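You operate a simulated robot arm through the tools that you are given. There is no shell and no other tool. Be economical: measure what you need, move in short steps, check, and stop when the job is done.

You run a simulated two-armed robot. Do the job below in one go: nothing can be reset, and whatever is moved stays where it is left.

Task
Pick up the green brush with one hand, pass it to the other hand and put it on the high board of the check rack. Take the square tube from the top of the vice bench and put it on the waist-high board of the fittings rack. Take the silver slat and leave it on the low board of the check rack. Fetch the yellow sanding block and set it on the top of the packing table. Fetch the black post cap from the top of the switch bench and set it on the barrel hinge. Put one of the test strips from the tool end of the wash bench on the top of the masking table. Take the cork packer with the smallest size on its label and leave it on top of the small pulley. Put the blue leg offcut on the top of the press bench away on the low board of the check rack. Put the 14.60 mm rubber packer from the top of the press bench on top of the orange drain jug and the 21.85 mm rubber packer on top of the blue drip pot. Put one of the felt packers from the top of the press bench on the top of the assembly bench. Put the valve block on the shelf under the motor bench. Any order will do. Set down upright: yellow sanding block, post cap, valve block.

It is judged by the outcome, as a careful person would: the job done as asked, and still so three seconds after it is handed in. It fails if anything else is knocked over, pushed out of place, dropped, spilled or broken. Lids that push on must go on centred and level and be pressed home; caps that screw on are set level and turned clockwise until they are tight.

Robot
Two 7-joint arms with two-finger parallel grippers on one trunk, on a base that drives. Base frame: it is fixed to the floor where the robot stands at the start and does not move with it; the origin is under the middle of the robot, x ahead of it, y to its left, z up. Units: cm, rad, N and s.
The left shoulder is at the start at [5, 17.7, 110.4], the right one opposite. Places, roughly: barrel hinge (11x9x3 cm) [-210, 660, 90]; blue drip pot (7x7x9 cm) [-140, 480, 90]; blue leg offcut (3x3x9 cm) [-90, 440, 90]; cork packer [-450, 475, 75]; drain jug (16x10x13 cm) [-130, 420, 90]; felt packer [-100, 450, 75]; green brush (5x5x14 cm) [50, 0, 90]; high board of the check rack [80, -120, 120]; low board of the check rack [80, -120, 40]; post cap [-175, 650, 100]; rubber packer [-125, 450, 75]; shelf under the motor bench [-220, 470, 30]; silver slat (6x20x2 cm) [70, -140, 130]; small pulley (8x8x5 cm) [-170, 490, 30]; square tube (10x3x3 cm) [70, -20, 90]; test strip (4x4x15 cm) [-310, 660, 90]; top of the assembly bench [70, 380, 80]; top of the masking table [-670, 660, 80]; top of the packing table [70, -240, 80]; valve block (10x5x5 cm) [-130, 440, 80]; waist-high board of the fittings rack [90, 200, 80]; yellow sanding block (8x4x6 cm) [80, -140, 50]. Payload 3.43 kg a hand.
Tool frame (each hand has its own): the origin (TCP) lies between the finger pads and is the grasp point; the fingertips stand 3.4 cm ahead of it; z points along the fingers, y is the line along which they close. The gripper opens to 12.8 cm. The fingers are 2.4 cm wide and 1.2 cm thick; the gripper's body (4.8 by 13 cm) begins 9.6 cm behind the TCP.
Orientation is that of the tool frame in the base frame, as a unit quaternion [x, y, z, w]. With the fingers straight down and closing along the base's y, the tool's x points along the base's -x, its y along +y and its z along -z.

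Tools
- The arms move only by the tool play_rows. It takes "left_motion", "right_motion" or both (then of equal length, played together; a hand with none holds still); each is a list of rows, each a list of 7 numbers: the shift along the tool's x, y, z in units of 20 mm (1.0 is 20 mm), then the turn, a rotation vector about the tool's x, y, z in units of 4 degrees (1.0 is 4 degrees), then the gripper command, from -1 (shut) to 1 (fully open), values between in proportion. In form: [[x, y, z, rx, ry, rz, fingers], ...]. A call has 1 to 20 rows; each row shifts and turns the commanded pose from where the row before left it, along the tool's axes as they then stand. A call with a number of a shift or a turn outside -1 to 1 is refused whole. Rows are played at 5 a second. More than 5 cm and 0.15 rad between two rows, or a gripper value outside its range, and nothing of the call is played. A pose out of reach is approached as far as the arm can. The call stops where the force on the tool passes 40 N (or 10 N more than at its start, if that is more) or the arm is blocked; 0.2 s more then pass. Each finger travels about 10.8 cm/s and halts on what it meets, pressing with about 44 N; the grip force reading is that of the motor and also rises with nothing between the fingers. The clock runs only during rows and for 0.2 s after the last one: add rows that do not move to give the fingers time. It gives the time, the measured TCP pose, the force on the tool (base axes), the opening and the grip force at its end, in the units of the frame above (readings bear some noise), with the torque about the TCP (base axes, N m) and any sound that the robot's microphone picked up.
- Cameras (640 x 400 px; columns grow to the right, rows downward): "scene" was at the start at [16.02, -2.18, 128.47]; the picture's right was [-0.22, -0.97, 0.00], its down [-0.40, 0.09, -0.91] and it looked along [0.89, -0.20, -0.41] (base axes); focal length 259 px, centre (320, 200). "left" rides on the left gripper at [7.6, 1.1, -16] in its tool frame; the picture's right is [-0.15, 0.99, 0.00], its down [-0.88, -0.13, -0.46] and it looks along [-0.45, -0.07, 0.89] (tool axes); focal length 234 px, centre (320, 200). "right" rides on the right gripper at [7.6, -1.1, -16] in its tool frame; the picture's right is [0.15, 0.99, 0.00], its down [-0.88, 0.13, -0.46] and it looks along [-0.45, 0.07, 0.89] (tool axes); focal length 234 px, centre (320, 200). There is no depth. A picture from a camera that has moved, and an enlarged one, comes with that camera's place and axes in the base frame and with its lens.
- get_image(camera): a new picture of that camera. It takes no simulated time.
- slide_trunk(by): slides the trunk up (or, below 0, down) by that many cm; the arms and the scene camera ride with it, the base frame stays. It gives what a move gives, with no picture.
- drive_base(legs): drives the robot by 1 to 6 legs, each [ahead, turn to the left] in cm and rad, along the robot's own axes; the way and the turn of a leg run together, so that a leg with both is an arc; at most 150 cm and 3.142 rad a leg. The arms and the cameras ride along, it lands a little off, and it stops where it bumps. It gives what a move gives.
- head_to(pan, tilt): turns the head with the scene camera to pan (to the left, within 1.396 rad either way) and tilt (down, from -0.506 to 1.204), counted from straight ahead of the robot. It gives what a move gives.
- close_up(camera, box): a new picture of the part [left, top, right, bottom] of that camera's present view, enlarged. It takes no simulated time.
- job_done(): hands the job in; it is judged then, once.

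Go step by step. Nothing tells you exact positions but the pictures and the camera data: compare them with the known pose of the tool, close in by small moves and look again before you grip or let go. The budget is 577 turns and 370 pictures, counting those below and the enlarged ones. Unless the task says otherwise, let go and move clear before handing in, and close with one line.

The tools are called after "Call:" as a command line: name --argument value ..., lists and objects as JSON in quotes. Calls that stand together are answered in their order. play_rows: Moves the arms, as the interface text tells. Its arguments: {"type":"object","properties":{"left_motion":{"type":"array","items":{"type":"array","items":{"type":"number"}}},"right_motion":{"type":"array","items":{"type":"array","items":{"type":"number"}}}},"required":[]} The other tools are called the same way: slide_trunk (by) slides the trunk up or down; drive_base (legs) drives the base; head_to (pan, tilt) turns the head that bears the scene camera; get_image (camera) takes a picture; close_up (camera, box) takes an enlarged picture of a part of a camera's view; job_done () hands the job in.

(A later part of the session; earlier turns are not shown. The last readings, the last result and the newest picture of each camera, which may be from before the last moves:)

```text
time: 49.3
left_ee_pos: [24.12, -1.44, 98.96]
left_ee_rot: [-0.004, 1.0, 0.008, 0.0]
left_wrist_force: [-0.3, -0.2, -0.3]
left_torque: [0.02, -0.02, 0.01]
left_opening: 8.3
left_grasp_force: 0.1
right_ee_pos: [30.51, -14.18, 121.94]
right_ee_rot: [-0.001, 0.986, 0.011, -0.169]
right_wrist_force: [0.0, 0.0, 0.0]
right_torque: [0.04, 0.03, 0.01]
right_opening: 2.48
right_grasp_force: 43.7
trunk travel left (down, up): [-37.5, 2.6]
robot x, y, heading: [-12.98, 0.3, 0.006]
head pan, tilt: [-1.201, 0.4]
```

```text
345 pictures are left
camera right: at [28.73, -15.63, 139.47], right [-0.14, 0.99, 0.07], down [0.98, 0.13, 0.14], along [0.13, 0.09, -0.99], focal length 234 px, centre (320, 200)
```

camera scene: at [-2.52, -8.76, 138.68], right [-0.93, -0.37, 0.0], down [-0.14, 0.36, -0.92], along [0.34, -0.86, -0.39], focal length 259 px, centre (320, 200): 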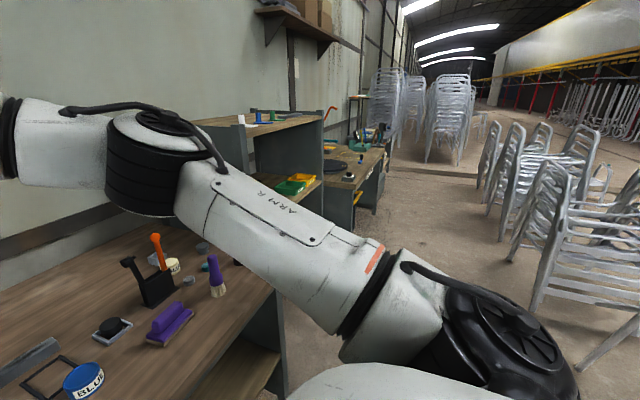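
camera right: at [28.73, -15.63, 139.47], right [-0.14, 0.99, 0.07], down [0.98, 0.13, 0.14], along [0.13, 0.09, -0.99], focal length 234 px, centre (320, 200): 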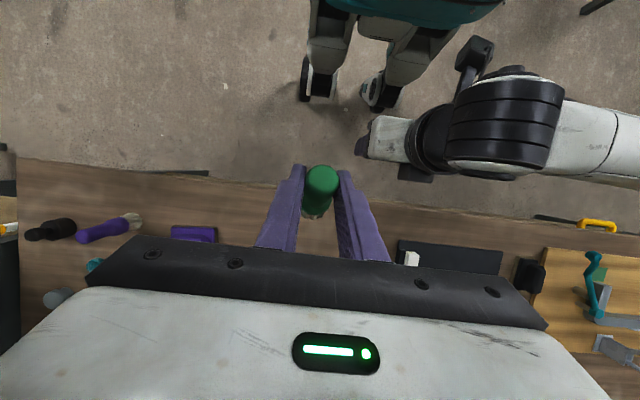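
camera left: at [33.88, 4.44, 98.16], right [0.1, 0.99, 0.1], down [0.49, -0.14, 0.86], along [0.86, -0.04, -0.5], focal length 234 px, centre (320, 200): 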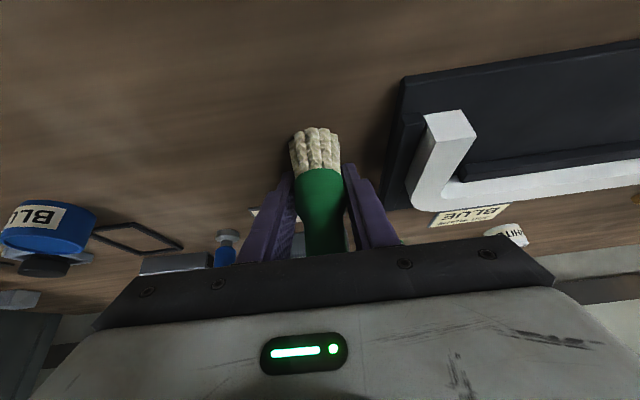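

The brush is still held firmly, though its bristle end now leans forward about 18 degrees; I will correct that when setting it down. I turn and drive toward the check rack.

Call:
drive_base --legs '[[-20, 0], [0, -1.571], [110, 0]]'

Call:
head_to --pan 1.2 --tilt 0.4

Call:
get_image --camera "scene"

```text
time: 60.0
left_ee_pos: [-29.66, -147.95, 99.04]
left_ee_rot: [0.696, 0.718, 0.005, 0.005]
left_wrist_force: [-0.1, -0.6, -0.3]
left_torque: [0.01, 0.04, 0.01]
left_opening: 8.31
left_grasp_force: 0.1
right_ee_pos: [-42.19, -154.59, 121.94]
right_ee_rot: [0.689, 0.705, 0.125, -0.113]
right_wrist_force: [0.3, -0.5, 0.4]
right_torque: [-0.01, 0.0, 0.03]
right_opening: 0.0
right_grasp_force: 32.4
trunk travel left (down, up): [-37.5, 2.6]
robot x, y, heading: [-28.85, -111.26, -1.544]
head pan, tilt: [-1.201, 0.4]
```

```text
time: 62.1
left_ee_pos: [-29.7, -147.9, 98.9]
left_ee_rot: [0.696, 0.718, 0.006, 0.007]
left_wrist_force: [0.7, -0.5, -1.0]
left_torque: [-0.04, 0.04, 0.05]
left_opening: 8.33
left_grasp_force: 0.0
right_ee_pos: [-42.23, -154.45, 122.02]
right_ee_rot: [0.689, 0.705, 0.124, -0.113]
right_wrist_force: [-0.2, 0.0, -0.7]
right_torque: [-0.01, 0.04, 0.04]
right_opening: 0.01
right_grasp_force: 32.8
trunk travel left (down, up): [-37.5, 2.6]
robot x, y, heading: [-29.64, -110.61, -1.55]
head pan, tilt: [1.201, 0.4]
```

```text
344 pictures are left
camera scene: at [-20.24, -121.04, 138.69], right [-0.34, -0.94, 0.0], down [-0.37, 0.13, -0.92], along [0.87, -0.31, -0.39], focal length 259 px, centre (320, 200)
```

scene: 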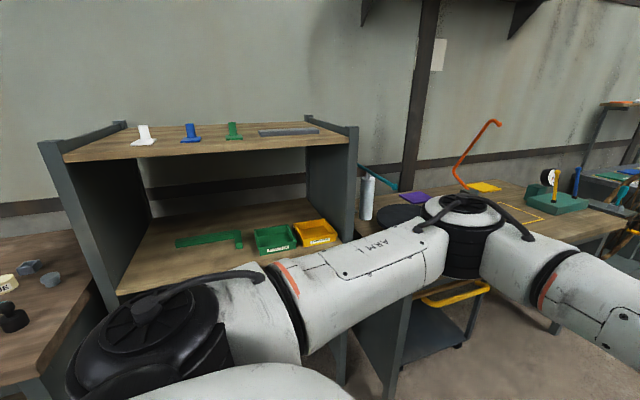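

The brush has slipped out of the right hand during the drive. I turn round to find it.

Call:
drive_base --legs '[[0, 3.1]]'

Call:
head_to --pan 0 --tilt 0.6

Call:
get_image --camera "scene"

```text
time: 69.9
left_ee_pos: [-28.25, -73.8, 98.98]
left_ee_rot: [0.716, -0.698, -0.006, 0.005]
left_wrist_force: [-0.2, -0.1, -0.1]
left_torque: [-0.01, 0.01, -0.02]
left_opening: 8.32
left_grasp_force: 0.0
right_ee_pos: [-15.82, -67.19, 121.9]
right_ee_rot: [0.703, -0.691, 0.113, 0.125]
right_wrist_force: [0.1, 0.2, -0.6]
right_torque: [0.0, -0.03, 0.0]
right_opening: 0.01
right_grasp_force: 33.0
trunk travel left (down, up): [-37.5, 2.6]
robot x, y, heading: [-28.57, -110.79, 1.593]
head pan, tilt: [1.201, 0.4]
```

```text
time: 71.3
left_ee_pos: [-28.33, -73.87, 98.99]
left_ee_rot: [0.716, -0.698, -0.006, 0.005]
left_wrist_force: [0.0, 0.1, -0.5]
left_torque: [0.0, -0.05, 0.0]
left_opening: 8.32
left_grasp_force: 0.1
right_ee_pos: [-15.81, -67.15, 122.01]
right_ee_rot: [0.703, -0.691, 0.112, 0.124]
right_wrist_force: [-0.2, 0.4, -0.2]
right_torque: [-0.02, -0.01, 0.02]
right_opening: 0.0
right_grasp_force: 33.0
trunk travel left (down, up): [-37.5, 2.6]
robot x, y, heading: [-28.81, -110.64, 1.591]
head pan, tilt: [0.0, 0.6]
```

```text
343 pictures are left
camera scene: at [-29.44, -95.15, 136.86], right [1.0, 0.02, 0.0], down [0.01, -0.56, -0.83], along [-0.02, 0.82, -0.56], focal length 259 px, centre (320, 200)
```

scene: 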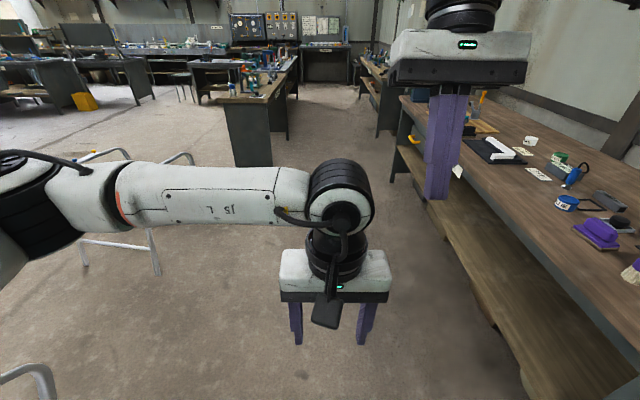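

Call:
get_image --camera "right"

Call:
get_image --camera "left"

```text
342 pictures are left
camera right: at [-14.23, -69.16, 139.49], right [-0.99, -0.15, 0.07], down [-0.14, 0.98, 0.14], along [-0.09, 0.13, -0.99], focal length 234 px, centre (320, 200)
```

right: 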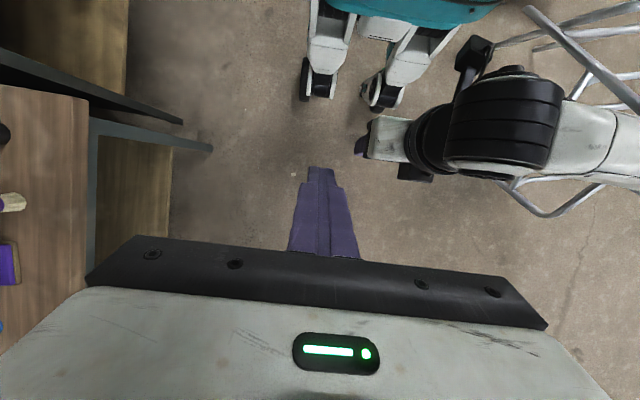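

```text
341 pictures are left
camera left: at [-29.06, -81.41, 114.88], right [-0.99, 0.12, 0.02], down [0.12, 0.88, 0.45], along [0.04, 0.45, -0.89], focal length 234 px, centre (320, 200)
```

left: 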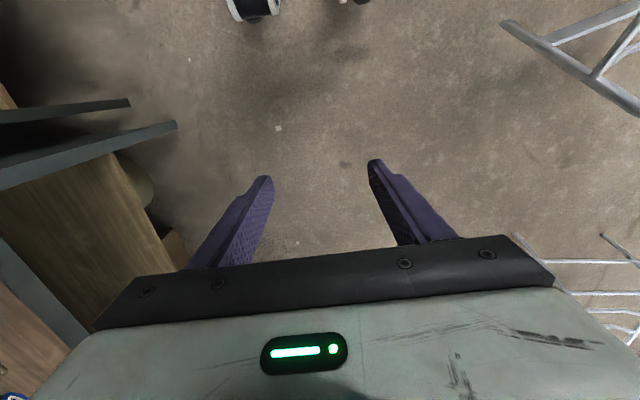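

Call:
head_to --pan -0.7 --tilt 0.9

Call:
get_image --camera "scene"

Call:
head_to --pan 0.9 --tilt 0.8

Call:
get_image --camera "scene"

```text
time: 72.3
left_ee_pos: [-28.36, -73.79, 98.97]
left_ee_rot: [0.716, -0.699, -0.006, 0.005]
left_wrist_force: [0.6, 0.5, 0.6]
left_torque: [-0.02, 0.0, -0.04]
left_opening: 8.35
left_grasp_force: 0.0
right_ee_pos: [-15.65, -67.2, 121.87]
right_ee_rot: [0.703, -0.691, 0.112, 0.125]
right_wrist_force: [-0.3, -0.2, 0.0]
right_torque: [0.01, 0.0, -0.02]
right_opening: 0.01
right_grasp_force: 32.6
trunk travel left (down, up): [-37.5, 2.6]
robot x, y, heading: [-29.25, -111.0, 1.588]
head pan, tilt: [-0.7, 0.901]
```

```text
340 pictures are left
camera scene: at [-24.52, -98.12, 134.39], right [0.78, -0.63, 0.0], down [-0.49, -0.61, -0.62], along [0.39, 0.48, -0.78], focal length 259 px, centre (320, 200)
```

scene: 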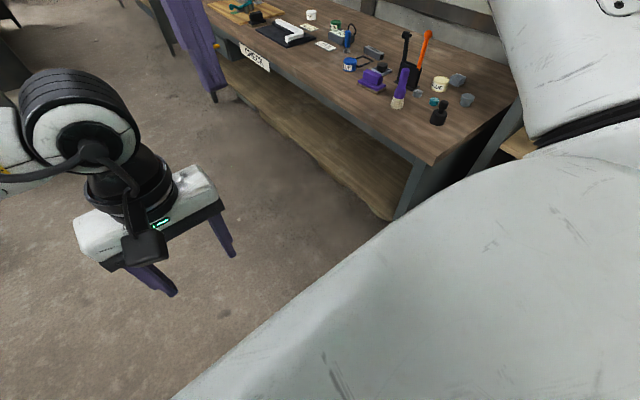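

```text
time: 74.0
left_ee_pos: [-28.29, -73.77, 98.99]
left_ee_rot: [0.716, -0.698, -0.006, 0.006]
left_wrist_force: [0.8, 1.1, 0.0]
left_torque: [0.0, 0.04, -0.01]
left_opening: 8.32
left_grasp_force: 0.0
right_ee_pos: [-15.97, -67.23, 121.92]
right_ee_rot: [0.703, -0.691, 0.113, 0.125]
right_wrist_force: [0.1, -0.4, 0.1]
right_torque: [0.01, -0.01, -0.01]
right_opening: 0.01
right_grasp_force: 32.9
trunk travel left (down, up): [-37.5, 2.6]
robot x, y, heading: [-29.05, -110.57, 1.59]
head pan, tilt: [0.901, 0.799]
```

```text
339 pictures are left
camera scene: at [-35.68, -99.1, 135.18], right [0.61, 0.8, 0.0], down [0.57, -0.43, -0.7], along [-0.55, 0.42, -0.72], focal length 259 px, centre (320, 200)
```

scene: 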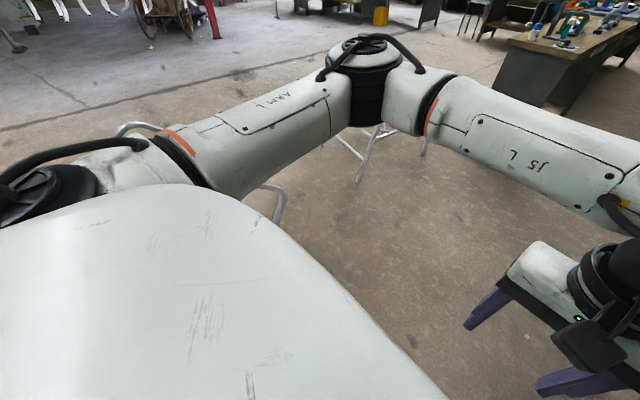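

Call:
drive_base --legs '[[0, -1.59]]'

Call:
head_to --pan -1.3 --tilt 0.7

Call:
get_image --camera "scene"

Call:
head_to --pan 1.3 --tilt 0.6

Call:
get_image --camera "scene"

```text
time: 78.3
left_ee_pos: [7.99, -112.97, 98.95]
left_ee_rot: [0.004, 1.0, 0.008, 0.002]
left_wrist_force: [-0.1, 0.7, -0.3]
left_torque: [-0.01, 0.0, 0.01]
left_opening: 8.31
left_grasp_force: 0.0
right_ee_pos: [14.05, -125.5, 121.85]
right_ee_rot: [0.007, 0.986, 0.011, -0.167]
right_wrist_force: [-0.2, -0.6, -1.1]
right_torque: [-0.01, -0.01, -0.01]
right_opening: 0.0
right_grasp_force: 33.7
trunk travel left (down, up): [-37.5, 2.6]
robot x, y, heading: [-28.68, -110.98, -0.011]
head pan, tilt: [0.901, 0.799]
```

```text
time: 80.4
left_ee_pos: [7.94, -112.91, 99.01]
left_ee_rot: [0.004, 1.0, 0.008, 0.001]
left_wrist_force: [0.3, -0.1, -0.6]
left_torque: [0.0, -0.02, 0.02]
left_opening: 8.33
left_grasp_force: 0.1
right_ee_pos: [13.93, -125.64, 121.95]
right_ee_rot: [0.008, 0.986, 0.012, -0.167]
right_wrist_force: [0.8, 0.5, -0.5]
right_torque: [-0.04, 0.05, 0.04]
right_opening: 0.0
right_grasp_force: 32.9
trunk travel left (down, up): [-37.5, 2.6]
robot x, y, heading: [-28.91, -111.13, -0.016]
head pan, tilt: [-1.3, 0.7]
```

```text
338 pictures are left
camera scene: at [-19.95, -119.26, 136.0], right [-0.97, -0.26, 0.0], down [-0.16, 0.62, -0.76], along [0.2, -0.74, -0.64], focal length 259 px, centre (320, 200)
```

scene: 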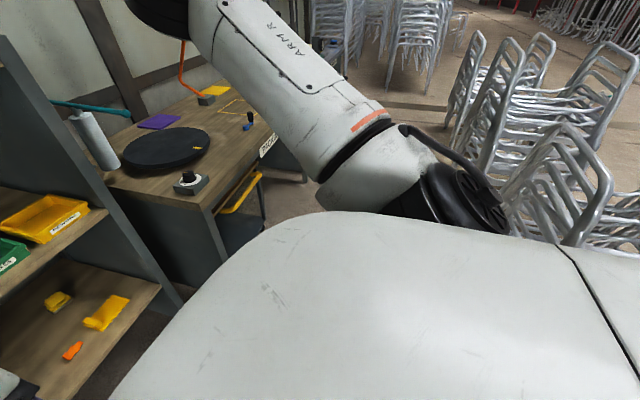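

```text
time: 82.7
left_ee_pos: [7.92, -112.89, 98.94]
left_ee_rot: [0.004, 1.0, 0.008, 0.0]
left_wrist_force: [0.4, 0.4, -0.8]
left_torque: [0.0, -0.05, 0.0]
left_opening: 8.33
left_grasp_force: 0.0
right_ee_pos: [14.11, -125.52, 121.83]
right_ee_rot: [0.008, 0.986, 0.011, -0.168]
right_wrist_force: [0.1, -0.4, -0.1]
right_torque: [-0.06, 0.0, 0.02]
right_opening: 0.01
right_grasp_force: 33.1
trunk travel left (down, up): [-37.5, 2.6]
robot x, y, heading: [-28.97, -110.46, -0.006]
head pan, tilt: [1.3, 0.6]
```

```text
337 pictures are left
camera scene: at [-19.65, -102.57, 136.86], right [0.96, -0.28, 0.0], down [-0.16, -0.54, -0.83], along [0.23, 0.79, -0.56], focal length 259 px, centre (320, 200)
```

scene: 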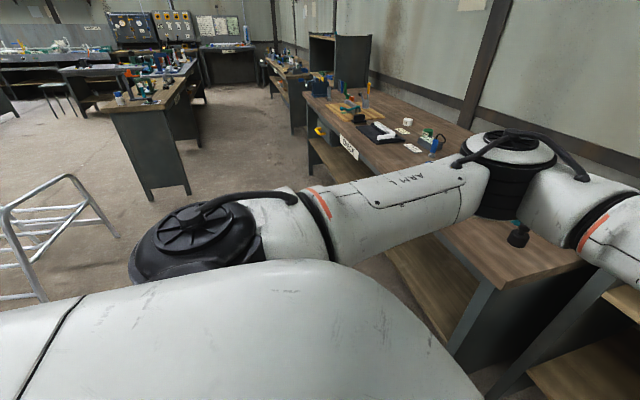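

Call:
play_rows --left_motion '[[0, 1, 0, 0, 0, 0, 0.3], [0, 1, 0, 0, 0, 0, 0.3], [0, 1, 0, 0, 0, 0, 0.3], [0, 1, 0, 0, 0, 0, 0.3], [0, 1, 0, 0, 0, 0, 0.3], [0, 1, 0, 0, 0, 0, 0.3], [0, 1, 0, 0, 0, 0, 0.3], [0, 1, 0, 0, 0, 0, 0.3], [0, 1, 0, 0, 0, 0, 0.3], [0, 1, 0, 0, 0, 0, 0.3], [0, 1, 0, 0, 0, 0, 0.3], [0, 1, 0, 0, 0, 0, 0.3]]'

Call:
drive_base --legs '[[0, 1.58]]'

Call:
head_to --pan 0 --tilt 0.7

Call:
get_image --camera "scene"

```text
time: 85.3
left_ee_pos: [7.97, -88.73, 99.28]
left_ee_rot: [0.004, 1.0, 0.008, 0.001]
left_wrist_force: [-0.6, 0.6, -0.5]
left_torque: [0.0, 0.01, -0.01]
left_opening: 8.3
left_grasp_force: 0.1
right_ee_pos: [14.09, -125.45, 121.88]
right_ee_rot: [0.007, 0.986, 0.011, -0.168]
right_wrist_force: [0.3, 0.4, 0.7]
right_torque: [0.02, -0.03, 0.0]
right_opening: 0.0
right_grasp_force: 33.4
trunk travel left (down, up): [-37.5, 2.6]
robot x, y, heading: [-29.46, -111.05, -0.007]
head pan, tilt: [1.3, 0.6]
```

```text
time: 89.5
left_ee_pos: [-50.93, -73.46, 99.34]
left_ee_rot: [-0.702, 0.712, 0.006, -0.005]
left_wrist_force: [0.5, 0.4, -0.6]
left_torque: [-0.01, -0.04, 0.0]
left_opening: 8.32
left_grasp_force: 0.1
right_ee_pos: [-14.08, -67.85, 121.9]
right_ee_rot: [-0.689, 0.705, -0.11, -0.127]
right_wrist_force: [0.2, -0.6, -0.6]
right_torque: [0.02, -0.03, 0.0]
right_opening: 0.0
right_grasp_force: 33.2
trunk travel left (down, up): [-37.5, 2.6]
robot x, y, heading: [-29.23, -110.76, 1.547]
head pan, tilt: [1.3, 0.6]
```

```text
time: 91.0
left_ee_pos: [-50.83, -73.48, 99.26]
left_ee_rot: [-0.702, 0.712, 0.006, -0.005]
left_wrist_force: [0.5, -0.6, 0.1]
left_torque: [-0.02, 0.02, 0.02]
left_opening: 8.37
left_grasp_force: 0.1
right_ee_pos: [-14.07, -67.77, 121.91]
right_ee_rot: [-0.689, 0.705, -0.111, -0.127]
right_wrist_force: [-0.7, -0.2, -0.1]
right_torque: [-0.01, 0.05, 0.02]
right_opening: 0.01
right_grasp_force: 33.2
trunk travel left (down, up): [-37.5, 2.6]
robot x, y, heading: [-29.03, -110.71, 1.546]
head pan, tilt: [0.0, 0.7]
```

```text
336 pictures are left
camera scene: at [-28.81, -95.48, 136.0], right [1.0, -0.02, 0.0], down [-0.01, -0.64, -0.76], along [0.01, 0.76, -0.64], focal length 259 px, centre (320, 200)
```

scene: 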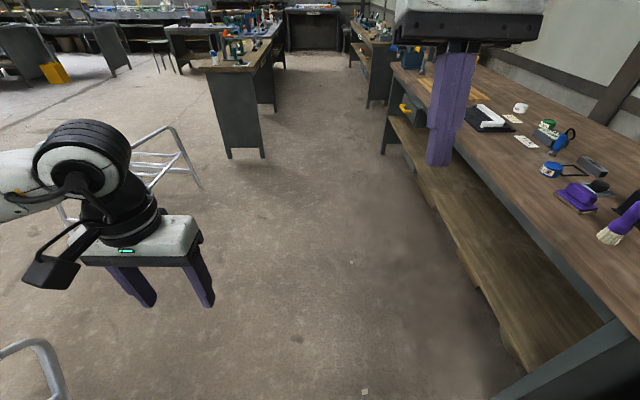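

Call:
drive_base --legs '[[30, 0], [0, 3.1]]'

Call:
get_image --camera "scene"

```text
time: 100.2
left_ee_pos: [-9.95, -119.56, 99.3]
left_ee_rot: [0.741, 0.671, 0.005, 0.006]
left_wrist_force: [-1.1, 0.3, -1.3]
left_torque: [0.03, 0.0, -0.02]
left_opening: 8.31
left_grasp_force: 0.1
right_ee_pos: [-47.29, -121.97, 121.93]
right_ee_rot: [0.733, 0.659, 0.131, -0.104]
right_wrist_force: [0.1, 0.0, 0.4]
right_torque: [0.0, 0.0, 0.01]
right_opening: 0.01
right_grasp_force: 32.9
trunk travel left (down, up): [-37.5, 2.6]
robot x, y, heading: [-28.54, -80.65, -1.674]
head pan, tilt: [0.0, 0.7]
```

```text
335 pictures are left
camera scene: at [-30.14, -95.94, 136.0], right [-0.99, 0.1, 0.0], down [0.07, 0.64, -0.77], along [-0.08, -0.76, -0.64], focal length 259 px, centre (320, 200)
```

scene: 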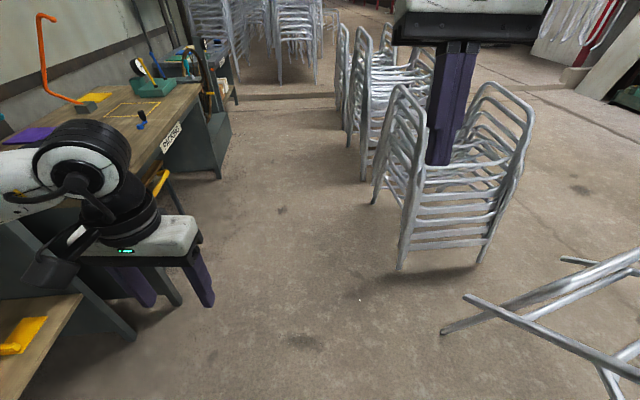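

Call:
drive_base --legs '[[0, -3.04], [80, 0], [0, -1.571], [-30, 0]]'

Call:
head_to --pan -0.2 --tilt 0.6

Call:
get_image --camera "scene"

```text
time: 117.2
left_ee_pos: [-16.78, 21.24, 99.25]
left_ee_rot: [0.027, 1.0, 0.008, 0.002]
left_wrist_force: [-0.7, -0.6, 0.5]
left_torque: [0.02, -0.02, -0.01]
left_opening: 8.32
left_grasp_force: 0.0
right_ee_pos: [-12.5, -15.69, 121.98]
right_ee_rot: [0.03, 0.985, 0.015, -0.167]
right_wrist_force: [-0.1, -0.3, 0.9]
right_torque: [-0.03, -0.02, 0.0]
right_opening: 0.01
right_grasp_force: 33.1
trunk travel left (down, up): [-37.5, 2.6]
robot x, y, heading: [-54.89, 0.87, -0.057]
head pan, tilt: [0.0, 0.7]
```

```text
time: 117.9
left_ee_pos: [-16.75, 21.28, 99.3]
left_ee_rot: [0.027, 1.0, 0.009, 0.001]
left_wrist_force: [0.8, -0.3, 0.5]
left_torque: [-0.03, 0.01, 0.0]
left_opening: 8.31
left_grasp_force: 0.0
right_ee_pos: [-12.43, -15.74, 121.87]
right_ee_rot: [0.03, 0.985, 0.015, -0.169]
right_wrist_force: [0.0, 0.1, 0.3]
right_torque: [0.0, -0.02, -0.01]
right_opening: 0.01
right_grasp_force: 32.6
trunk travel left (down, up): [-37.5, 2.6]
robot x, y, heading: [-54.87, 0.73, -0.057]
head pan, tilt: [-0.201, 0.6]
```

```text
334 pictures are left
camera scene: at [-39.31, -1.88, 136.86], right [-0.26, -0.97, 0.0], down [-0.55, 0.14, -0.82], along [0.8, -0.21, -0.57], focal length 259 px, centre (320, 200)
```

scene: 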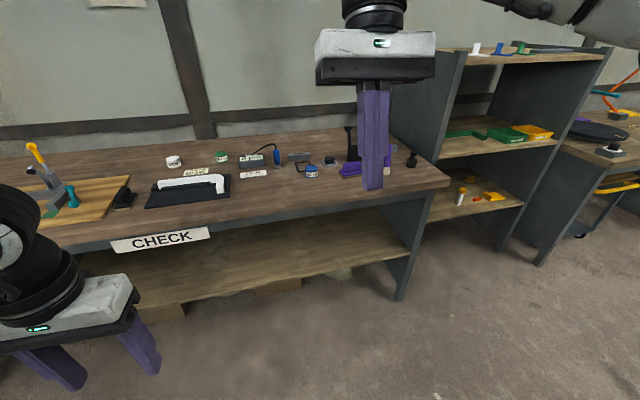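

Call:
close_up --camera "scene" --box '[380, 150, 640, 312]'

Call:
close_up --camera "scene" --box '[60, 220, 420, 400]'

```text
2.46 times, centred on (510, 231) of scene
camera zoom: at [-39.31, -1.88, 136.86], right [-0.26, -0.97, 0.0], down [-0.55, 0.14, -0.82], along [0.8, -0.21, -0.57], focal length 637 px, centre (-148, 124)
```

zoom: 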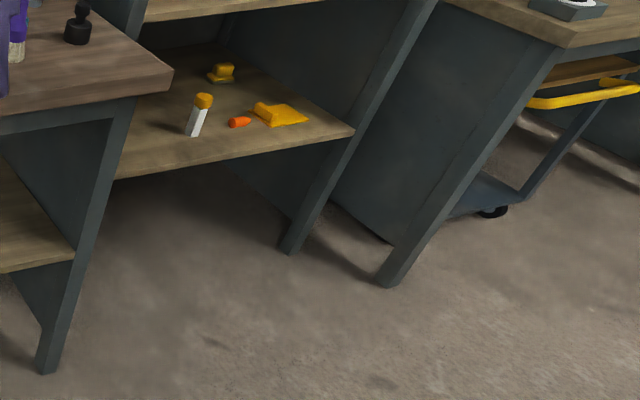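

```text
1.78 times, centred on (240, 310) of scene
camera zoom: at [-39.31, -1.88, 136.86], right [-0.26, -0.97, 0.0], down [-0.55, 0.14, -0.82], along [0.8, -0.21, -0.57], focal length 460 px, centre (462, 4)
```

zoom: 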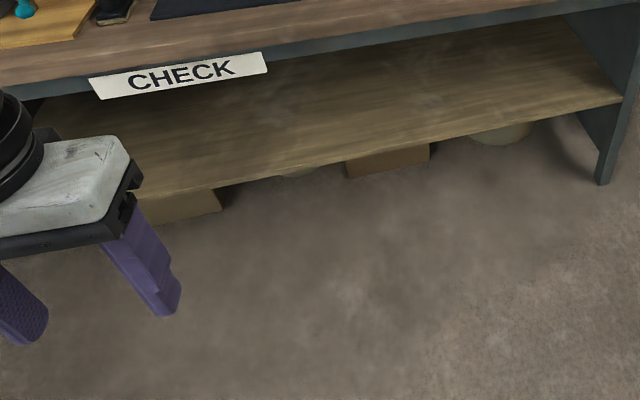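

Call:
drive_base --legs '[[0, 3.1]]'

Call:
head_to --pan 0 --tilt 0.65

Call:
get_image --camera "scene"

```text
time: 125.7
left_ee_pos: [-93.02, -19.43, 99.31]
left_ee_rot: [1.0, -0.028, 0.0, 0.008]
left_wrist_force: [0.5, 0.6, 0.0]
left_torque: [-0.01, 0.01, -0.01]
left_opening: 8.3
left_grasp_force: 0.0
right_ee_pos: [-97.35, 17.56, 121.99]
right_ee_rot: [0.985, -0.032, 0.168, 0.016]
right_wrist_force: [0.1, -0.9, 0.0]
right_torque: [0.02, -0.03, -0.01]
right_opening: 0.01
right_grasp_force: 32.8
trunk travel left (down, up): [-37.5, 2.6]
robot x, y, heading: [-55.08, 0.94, 3.084]
head pan, tilt: [-0.201, 0.6]
```

```text
time: 126.4
left_ee_pos: [-93.12, -19.34, 99.34]
left_ee_rot: [1.0, -0.028, -0.001, 0.009]
left_wrist_force: [1.1, 0.0, -1.7]
left_torque: [-0.01, 0.01, -0.01]
left_opening: 8.29
left_grasp_force: 0.1
right_ee_pos: [-97.28, 17.67, 121.94]
right_ee_rot: [0.985, -0.032, 0.168, 0.016]
right_wrist_force: [-0.2, -0.6, 0.3]
right_torque: [0.03, 0.0, 0.01]
right_opening: 0.0
right_grasp_force: 33.0
trunk travel left (down, up): [-37.5, 2.6]
robot x, y, heading: [-54.8, 1.06, 3.084]
head pan, tilt: [0.0, 0.649]
```

```text
331 pictures are left
camera scene: at [-70.5, 1.74, 136.44], right [0.06, 1.0, 0.0], down [0.6, -0.04, -0.8], along [-0.8, 0.05, -0.6], focal length 259 px, centre (320, 200)
```

scene: 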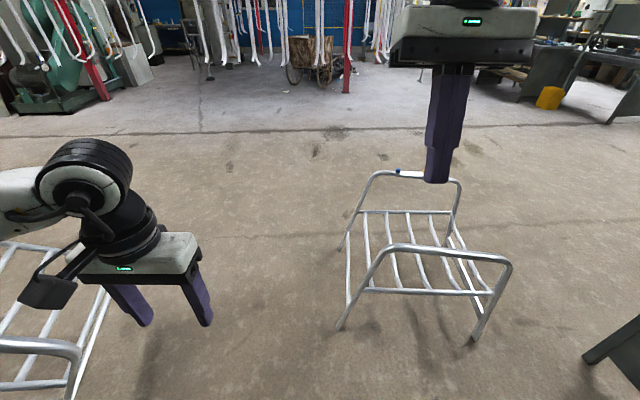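

Call:
drive_base --legs '[[0, 1.75]]'

Call:
get_image --camera "scene"

```text
time: 131.1
left_ee_pos: [-26.08, -31.49, 99.29]
left_ee_rot: [0.64, 0.769, 0.006, 0.005]
left_wrist_force: [-0.3, 0.0, -0.1]
left_torque: [-0.04, 0.0, 0.0]
left_opening: 8.32
left_grasp_force: 0.1
right_ee_pos: [-61.12, -44.32, 121.91]
right_ee_rot: [0.634, 0.755, 0.116, -0.121]
right_wrist_force: [-0.7, -0.5, -0.1]
right_torque: [0.02, 0.0, -0.01]
right_opening: 0.0
right_grasp_force: 32.6
trunk travel left (down, up): [-37.5, 2.6]
robot x, y, heading: [-54.79, 0.89, -1.397]
head pan, tilt: [0.0, 0.649]
```

```text
330 pictures are left
camera scene: at [-52.06, -14.65, 136.44], right [-0.98, -0.18, 0.0], down [-0.11, 0.59, -0.8], along [0.14, -0.78, -0.6], focal length 259 px, centre (320, 200)
```

scene: 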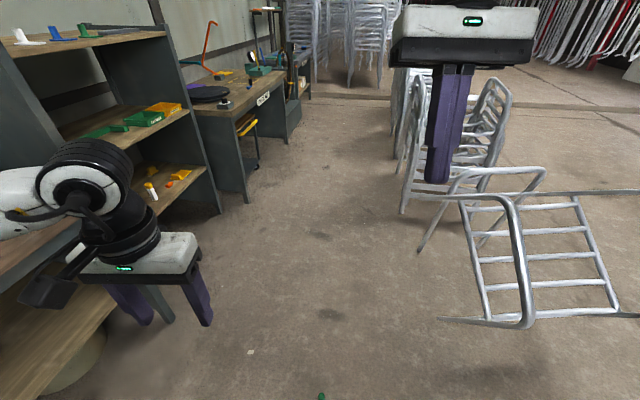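

A green spot shows on the floor just ahead, near (-46, -52). I tilt the head down to see it.

Call:
head_to --pan 0 --tilt 1.1

Call:
get_image --camera "scene"

```text
time: 132.0
left_ee_pos: [-26.21, -31.44, 99.29]
left_ee_rot: [0.639, 0.769, 0.005, 0.006]
left_wrist_force: [-0.8, 0.2, 0.8]
left_torque: [0.0, -0.03, 0.01]
left_opening: 8.31
left_grasp_force: 0.0
right_ee_pos: [-61.23, -44.35, 121.98]
right_ee_rot: [0.634, 0.755, 0.115, -0.122]
right_wrist_force: [-0.4, 0.0, 0.4]
right_torque: [-0.01, -0.03, -0.03]
right_opening: 0.0
right_grasp_force: 32.8
trunk travel left (down, up): [-37.5, 2.6]
robot x, y, heading: [-54.78, 0.5, -1.393]
head pan, tilt: [0.0, 1.1]
```

```text
329 pictures are left
camera scene: at [-52.49, -12.33, 133.01], right [-0.98, -0.18, 0.0], down [-0.16, 0.88, -0.45], along [0.08, -0.45, -0.89], focal length 259 px, centre (320, 200)
```

scene: 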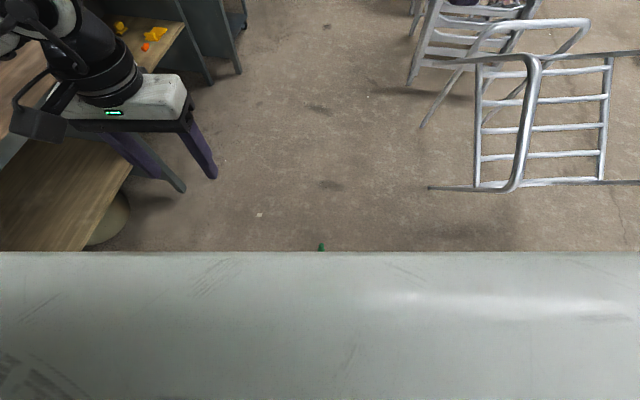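

Call:
drive_base --legs '[[-35, 0]]'

Call:
head_to --pan 0 --tilt 0.9

Call:
get_image --camera "scene"

```text
time: 134.3
left_ee_pos: [-32.3, 2.39, 99.24]
left_ee_rot: [0.639, 0.769, 0.005, 0.006]
left_wrist_force: [-0.5, 0.3, -0.3]
left_torque: [0.0, 0.0, 0.05]
left_opening: 8.33
left_grasp_force: 0.0
right_ee_pos: [-67.1, -10.64, 121.89]
right_ee_rot: [0.633, 0.755, 0.115, -0.122]
right_wrist_force: [-0.3, 0.5, -0.6]
right_torque: [0.01, 0.01, 0.01]
right_opening: 0.0
right_grasp_force: 32.9
trunk travel left (down, up): [-37.5, 2.6]
robot x, y, heading: [-60.82, 34.24, -1.393]
head pan, tilt: [0.0, 1.1]
```

```text
time: 135.0
left_ee_pos: [-32.19, 2.3, 99.35]
left_ee_rot: [0.639, 0.769, 0.006, 0.005]
left_wrist_force: [-0.3, 0.2, 0.5]
left_torque: [-0.01, 0.05, 0.03]
left_opening: 8.29
left_grasp_force: 0.0
right_ee_pos: [-67.14, -10.59, 121.86]
right_ee_rot: [0.634, 0.755, 0.116, -0.123]
right_wrist_force: [-0.3, 0.1, 0.1]
right_torque: [0.01, 0.02, 0.01]
right_opening: 0.02
right_grasp_force: 33.3
trunk travel left (down, up): [-37.5, 2.6]
robot x, y, heading: [-60.66, 34.65, -1.39]
head pan, tilt: [0.0, 0.901]
```

```text
328 pictures are left
camera scene: at [-58.35, 20.17, 134.38], right [-0.98, -0.18, 0.0], down [-0.14, 0.77, -0.62], along [0.11, -0.61, -0.78], focal length 259 px, centre (320, 200)
```

scene: 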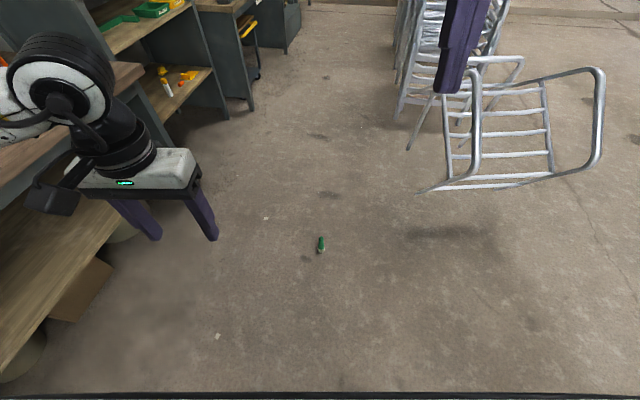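

Call:
close_up --camera "scene" --box '[280, 220, 360, 270]'

```text
8.00 times, centred on (320, 245) of scene
camera zoom: at [-58.35, 20.17, 134.38], right [-0.98, -0.18, 0.0], down [-0.14, 0.77, -0.62], along [0.11, -0.61, -0.78], focal length 2070 px, centre (320, -160)
```

zoom: 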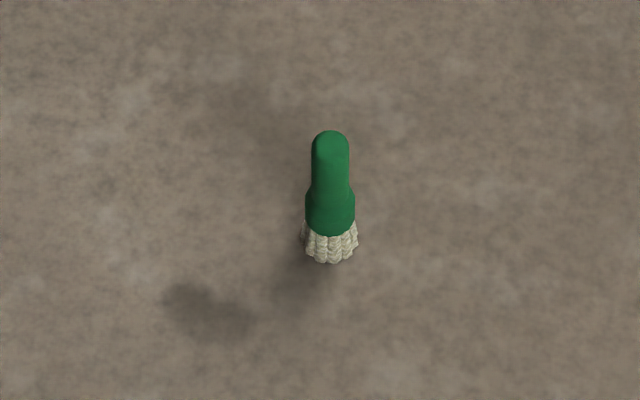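

The brush landed upright on the floor near (-46.6, -49.5). I drive up so that it stands ahead and to the right, straighten and open the right hand, and lower the trunk.

Call:
drive_base --legs '[[0, 0.115], [52, 0]]'

Call:
play_rows --right_motion '[[0, 0, 0, 0, -1, 0, 0.5], [0, 0, 0, 0, -1, 0, 0.5], [0, 0, 0, 0, -1, 0, 0.5], [0, 0, 0, 0, -1, 0, 0.5], [0, 0, 0, 0, -0.85, 0, 0.5]]'

Call:
get_image --camera "right"

```text
time: 138.6
left_ee_pos: [-13.26, -44.74, 99.24]
left_ee_rot: [0.593, 0.805, 0.007, 0.005]
left_wrist_force: [0.0, -0.6, 0.0]
left_torque: [0.06, -0.01, -0.01]
left_opening: 8.31
left_grasp_force: 0.0
right_ee_pos: [-46.44, -61.58, 121.98]
right_ee_rot: [0.588, 0.791, 0.109, -0.129]
right_wrist_force: [-0.5, -0.2, -0.4]
right_torque: [0.02, -0.02, 0.0]
right_opening: 0.02
right_grasp_force: 32.8
trunk travel left (down, up): [-37.5, 2.6]
robot x, y, heading: [-45.6, -15.76, -1.275]
head pan, tilt: [0.0, 0.901]
```

```text
time: 139.8
left_ee_pos: [-13.32, -44.68, 99.36]
left_ee_rot: [0.593, 0.805, 0.006, 0.004]
left_wrist_force: [0.8, 0.1, 0.5]
left_torque: [-0.01, -0.02, -0.02]
left_opening: 8.33
left_grasp_force: 0.0
right_ee_pos: [-46.44, -61.69, 121.97]
right_ee_rot: [0.598, 0.802, 0.008, 0.006]
right_wrist_force: [0.5, -0.3, 0.3]
right_torque: [0.03, 0.02, -0.01]
right_opening: 9.62
right_grasp_force: 0.0
trunk travel left (down, up): [-37.5, 2.6]
robot x, y, heading: [-45.62, -15.62, -1.272]
head pan, tilt: [0.0, 0.901]
```

```text
326 pictures are left
camera right: at [-49.88, -54.81, 137.87], right [0.91, 0.42, 0.02], down [0.37, -0.81, 0.46], along [0.21, -0.41, -0.89], focal length 234 px, centre (320, 200)
```

right: 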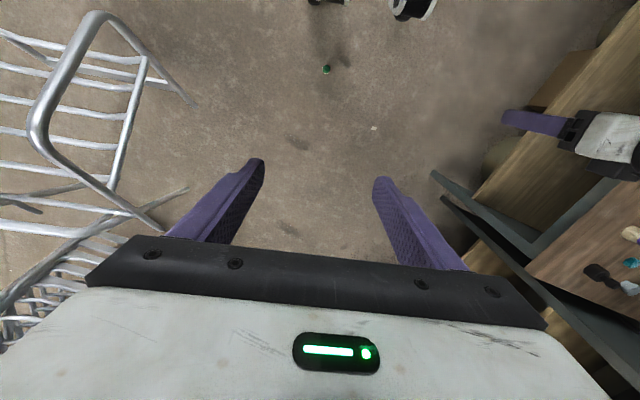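

Seen from above the brush stands at (-47.1, -48.9). I put the right hand over it and lower the trunk.

Call:
play_rows --right_motion '[[0.9, 0.21, 0, 0, 0, 0, 0.3], [0.9, 0.21, 0, 0, 0, 0, 0.3], [0.9, 0.21, 0, 0, 0, 0, 0.3], [0.9, 0.21, 0, 0, 0, 0, 0.3], [0.9, 0.21, 0, 0, 0, 0, 0.3], [0.9, 0.21, 0, 0, 0, 0, 0.3], [0.8, 0.21, 0, 0, 0, 0, 0.3]]'

Call:
slide_trunk --by -36

Call:
play_rows --right_motion '[[0, 0, 1, 0, 0, 0, 0.3], [0, 0, 1, 0, 0, 0, 0.3], [0, 0, 1, 0, 0, 0, 0.3], [0, 0, 1, 0, 0, 0, 0.3], [0, 0, 1, 0, 0, 0, 0.3], [0, 0, 1, 0, 0, 0, 0.3], [0, 0, 1, 0, 0, 0, 0.3], [0, 0, 1, 0, 0, 0, 0.3], [0, 0, 1, 0, 0, 0, 0.3], [0, 0, 1, 0, 0, 0, 0.3], [0, 0, 1, 0, 0, 0, 0.3], [0, 0, 1, 0, 0, 0, 0.3], [0, 0, 1, 0, 0, 0, 0.3], [0, 0, 1, 0, 0, 0, 0.3], [0, 0, 1, 0, 0, 0, 0.3], [0, 0, 1, 0, 0, 0, 0.3], [0, 0, 1, 0, 0, 0, 0.3], [0, 0, 1, 0, 0, 0, 0.3], [0, 0, 1, 0, 0, 0, 0.3], [0, 0, 1, 0, 0, 0, 0.3]]'

Call:
get_image --camera "right"

```text
time: 141.4
left_ee_pos: [-13.31, -44.69, 99.31]
left_ee_rot: [0.592, 0.806, 0.006, 0.005]
left_wrist_force: [-0.6, -0.3, -0.4]
left_torque: [0.01, -0.03, 0.02]
left_opening: 8.34
left_grasp_force: 0.0
right_ee_pos: [-47.0, -48.68, 122.08]
right_ee_rot: [0.597, 0.802, 0.008, 0.005]
right_wrist_force: [-0.1, 0.1, 0.3]
right_torque: [0.0, 0.0, -0.05]
right_opening: 8.3
right_grasp_force: 0.1
trunk travel left (down, up): [-37.5, 2.6]
robot x, y, heading: [-45.58, -15.83, -1.274]
head pan, tilt: [0.0, 0.901]
```

```text
time: 144.9
left_ee_pos: [-13.28, -44.7, 63.31]
left_ee_rot: [0.592, 0.806, 0.006, 0.006]
left_wrist_force: [-0.1, -0.2, -1.1]
left_torque: [-0.01, 0.03, -0.01]
left_opening: 8.32
left_grasp_force: 0.0
right_ee_pos: [-46.98, -48.85, 86.01]
right_ee_rot: [0.598, 0.802, 0.007, 0.007]
right_wrist_force: [-0.2, 0.0, 0.2]
right_torque: [0.03, -0.01, -0.01]
right_opening: 8.3
right_grasp_force: 0.0
trunk travel left (down, up): [-1.5, 38.6]
robot x, y, heading: [-45.66, -15.86, -1.269]
head pan, tilt: [0.0, 0.901]
```

```text
time: 149.1
left_ee_pos: [-13.37, -44.7, 63.37]
left_ee_rot: [0.593, 0.806, 0.006, 0.005]
left_wrist_force: [-0.4, -0.1, -0.2]
left_torque: [-0.03, 0.01, 0.02]
left_opening: 8.32
left_grasp_force: 0.0
right_ee_pos: [-46.28, -48.52, 45.96]
right_ee_rot: [0.598, 0.802, 0.007, 0.006]
right_wrist_force: [-0.6, 0.2, 1.0]
right_torque: [-0.01, 0.01, 0.03]
right_opening: 8.32
right_grasp_force: 0.0
trunk travel left (down, up): [-1.5, 38.6]
robot x, y, heading: [-45.84, -16.23, -1.278]
head pan, tilt: [0.0, 0.901]
```

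```text
325 pictures are left
camera right: at [-49.72, -41.79, 61.87], right [0.91, 0.42, 0.02], down [0.37, -0.81, 0.46], along [0.21, -0.41, -0.89], focal length 234 px, centre (320, 200)
```

right: 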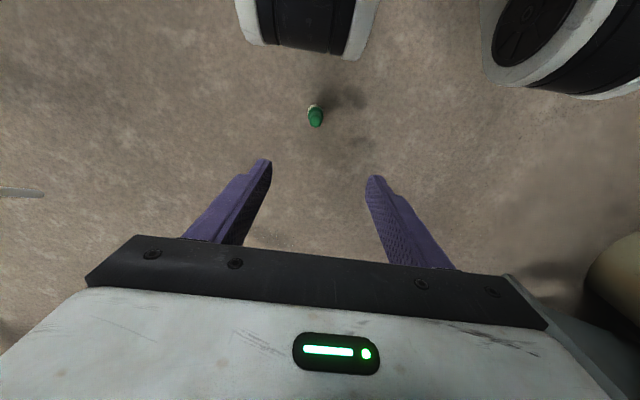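

Call:
drive_base --legs '[[-3.5, 0]]'

Call:
play_rows --right_motion '[[-0.9, 0, 0.3, 0, 0, 0, 0.3], [-0.75, -0.1, 1, 0, 0, 0, 0.3], [0, 0, 1, 0, 0, 0, 0.3], [0, 0, 1, 0, 0, 0, 0.3], [0, 0, 1, 0, 0, 0, 0.3], [0, 0, 1, 0, 0, 0, 0.3], [0, 0, 1, 0, 0, 0, 0.3], [0, 0, 1, 0, 0, 0, 0.3], [0, 0, 1, 0, 0, 0, 0.3], [0, 0, 1, 0, 0, 0, 0.3]]'

Call:
get_image --camera "right"

```text
time: 150.0
left_ee_pos: [-14.33, -41.37, 63.27]
left_ee_rot: [0.592, 0.806, 0.006, 0.005]
left_wrist_force: [0.1, -0.5, -0.3]
left_torque: [0.02, 0.0, -0.03]
left_opening: 8.33
left_grasp_force: 0.1
right_ee_pos: [-47.22, -45.32, 45.95]
right_ee_rot: [0.598, 0.802, 0.008, 0.006]
right_wrist_force: [-0.2, 0.9, -0.1]
right_torque: [-0.01, -0.02, -0.03]
right_opening: 8.34
right_grasp_force: 0.0
trunk travel left (down, up): [-1.5, 38.6]
robot x, y, heading: [-46.46, -12.85, -1.273]
head pan, tilt: [0.0, 0.901]
```

```text
time: 152.2
left_ee_pos: [-14.32, -41.35, 63.27]
left_ee_rot: [0.593, 0.805, 0.006, 0.005]
left_wrist_force: [0.3, 0.3, 0.5]
left_torque: [0.02, 0.01, -0.02]
left_opening: 8.33
left_grasp_force: 0.0
right_ee_pos: [-46.17, -48.42, 27.28]
right_ee_rot: [0.597, 0.802, 0.007, 0.007]
right_wrist_force: [0.1, 0.0, 0.7]
right_torque: [0.0, 0.02, -0.01]
right_opening: 8.32
right_grasp_force: 0.0
trunk travel left (down, up): [-1.5, 38.6]
robot x, y, heading: [-46.6, -12.77, -1.274]
head pan, tilt: [0.0, 0.901]
```

```text
324 pictures are left
camera right: at [-49.67, -41.69, 43.26], right [0.91, 0.42, 0.02], down [0.37, -0.81, 0.46], along [0.21, -0.41, -0.89], focal length 234 px, centre (320, 200)
```

right: 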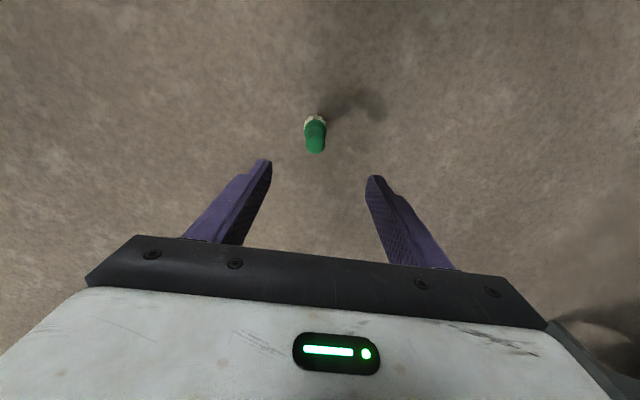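

Call:
play_rows --right_motion '[[0, -0.1, 1, 0, 0, 0, 0.3], [0, -0.1, 1, 0, 0, 0, 0.3], [0, 0, 1, 0, 0, 0, 0.3], [0, 0, 1, 0, 0, 0, 0.3], [0, 0, 1, 0, 0, 0, 0.3]]'

Call:
get_image --camera "right"

```text
time: 152.8
left_ee_pos: [-14.31, -41.32, 63.3]
left_ee_rot: [0.594, 0.804, 0.007, 0.004]
left_wrist_force: [0.3, 0.0, -0.5]
left_torque: [-0.01, -0.01, 0.03]
left_opening: 8.3
left_grasp_force: 0.0
right_ee_pos: [-46.38, -48.38, 24.07]
right_ee_rot: [0.596, 0.803, 0.01, 0.003]
right_wrist_force: [-5.9, 3.3, 17.2]
right_torque: [1.02, -0.53, 0.5]
right_opening: 8.32
right_grasp_force: 0.0
trunk travel left (down, up): [-1.5, 38.6]
robot x, y, heading: [-47.05, -12.6, -1.274]
head pan, tilt: [0.0, 0.901]
stopped in row 3 (right hand): the force on the tool passed its limit (the readings are from after the stop); the commanded pose is now the measured one
```

```text
323 pictures are left
camera right: at [-49.8, -41.76, 40.08], right [0.9, 0.43, 0.02], down [0.37, -0.81, 0.45], along [0.21, -0.4, -0.89], focal length 234 px, centre (320, 200)
```

right: 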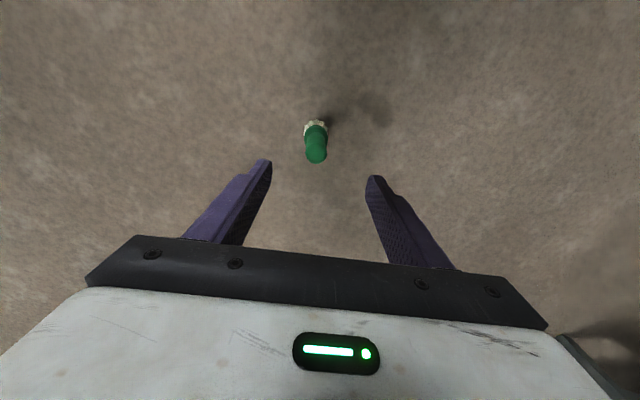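

The arm touched the robot's own base. I go up, back the base off and come at the brush with the hand tilted forward.

Call:
play_rows --right_motion '[[0, 0, -1, 0, 0, 0, 0.3], [0, 0, -1, 0, 0, 0, 0.3], [0, 0, -1, 0, 0, 0, 0.3], [0, 0, -1, 0, 0, 0, 0.3]]'

Call:
drive_base --legs '[[-14, 0]]'

Call:
play_rows --right_motion '[[0, 0, 0, 0, -1, 0, 0.3], [0, 0, 0, 0, -1, 0, 0.3], [0, 0, 0, 0, -1, 0, 0.3], [0, 0, 0, 0, -1, 0, 0.3], [0, 0, 0, 0, -1, 0, 0.3], [0, 0, 0, 0, -1, 0, 0.3], [0, 0, 0, 0, -1, 0, 0.3], [0, 0, 0, 0, -1, 0, 0.3], [0, 0, 0, 0, -1, 0, 0.3], [0, 0, 0, 0, -1, 0, 0.3]]'

Call:
get_image --camera "right"

```text
time: 153.8
left_ee_pos: [-14.23, -41.34, 63.32]
left_ee_rot: [0.593, 0.805, 0.006, 0.005]
left_wrist_force: [0.7, 0.2, 0.4]
left_torque: [-0.04, 0.03, 0.04]
left_opening: 8.29
left_grasp_force: 0.0
right_ee_pos: [-46.65, -48.34, 31.88]
right_ee_rot: [0.597, 0.803, 0.009, 0.002]
right_wrist_force: [0.3, 0.4, -0.4]
right_torque: [0.03, 0.02, -0.02]
right_opening: 8.33
right_grasp_force: 0.1
trunk travel left (down, up): [-1.5, 38.6]
robot x, y, heading: [-46.67, -12.63, -1.273]
head pan, tilt: [0.0, 0.901]
```

```text
time: 155.1
left_ee_pos: [-18.26, -28.17, 63.31]
left_ee_rot: [0.592, 0.806, 0.006, 0.005]
left_wrist_force: [-0.2, 0.1, 0.2]
left_torque: [0.0, 0.01, -0.01]
left_opening: 8.31
left_grasp_force: 0.0
right_ee_pos: [-50.66, -35.2, 31.85]
right_ee_rot: [0.595, 0.804, 0.009, 0.003]
right_wrist_force: [0.1, 0.2, 0.0]
right_torque: [-0.01, -0.01, 0.01]
right_opening: 8.3
right_grasp_force: 0.1
trunk travel left (down, up): [-1.5, 38.6]
robot x, y, heading: [-50.61, 0.42, -1.28]
head pan, tilt: [0.0, 0.901]
```

```text
time: 156.7
left_ee_pos: [-18.42, -28.17, 63.38]
left_ee_rot: [0.593, 0.805, 0.007, 0.004]
left_wrist_force: [0.3, -1.1, 0.5]
left_torque: [0.0, 0.03, -0.02]
left_opening: 8.31
left_grasp_force: 0.1
right_ee_pos: [-49.96, -36.0, 32.41]
right_ee_rot: [0.584, 0.78, -0.127, 0.187]
right_wrist_force: [0.6, -1.0, 0.4]
right_torque: [0.2, 0.06, 0.0]
right_opening: 8.32
right_grasp_force: 0.0
trunk travel left (down, up): [-1.5, 38.6]
robot x, y, heading: [-50.52, 0.36, -1.275]
head pan, tilt: [0.0, 0.901]
stopped in row 7 (right hand): the force on the tool passed its limit (the readings are from after the stop); the commanded pose is now the measured one
```

```text
322 pictures are left
camera right: at [-55.13, -23.18, 43.34], right [0.91, 0.41, -0.04], down [0.28, -0.53, 0.8], along [0.3, -0.74, -0.6], focal length 234 px, centre (320, 200)
```

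right: 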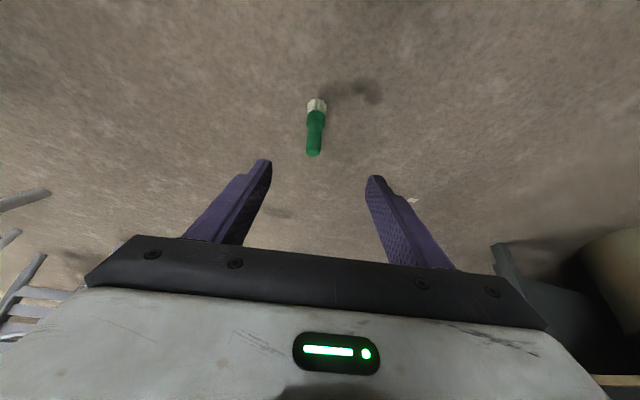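

Call:
play_rows --right_motion '[[-0.9, 0, 0.44, 0, 0, 0, 0.3], [-0.9, 0, 0.44, 0, 0, 0, 0.3], [-0.9, 0, 0.44, 0, 0, 0, 0.3], [-0.9, 0, 0.44, 0, 0, 0, 0.3], [0, 0, 0, 0, -1, 0, 0.3], [0, 0, 0, 0, -1, 0, 0.3], [0, 0, 0, 0, -1, 0, 0.3]]'

Call:
get_image --camera "right"

```text
time: 158.2
left_ee_pos: [-18.25, -28.15, 63.48]
left_ee_rot: [0.593, 0.805, 0.006, 0.006]
left_wrist_force: [0.6, 0.1, -0.5]
left_torque: [0.01, -0.04, 0.01]
left_opening: 8.33
left_grasp_force: 0.1
right_ee_pos: [-47.33, -43.63, 32.88]
right_ee_rot: [0.567, 0.756, -0.186, 0.269]
right_wrist_force: [2.3, 1.5, 31.8]
right_torque: [5.05, 1.87, -0.43]
right_opening: 8.32
right_grasp_force: 0.0
trunk travel left (down, up): [-1.5, 38.6]
robot x, y, heading: [-50.68, 0.41, -1.273]
head pan, tilt: [0.0, 0.901]
```

```text
321 pictures are left
camera right: at [-53.05, -28.91, 40.61], right [0.92, 0.4, -0.07], down [0.22, -0.36, 0.91], along [0.33, -0.84, -0.42], focal length 234 px, centre (320, 200)
```

right: 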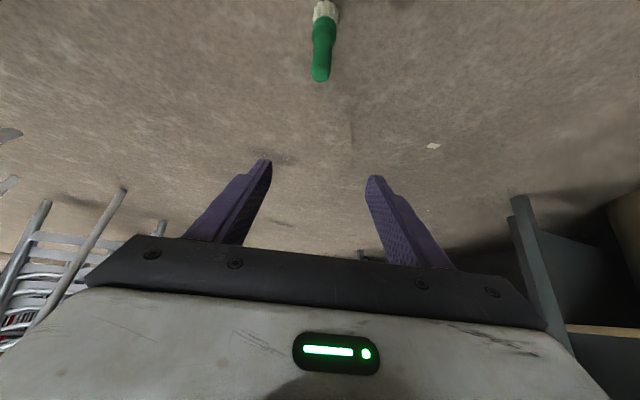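

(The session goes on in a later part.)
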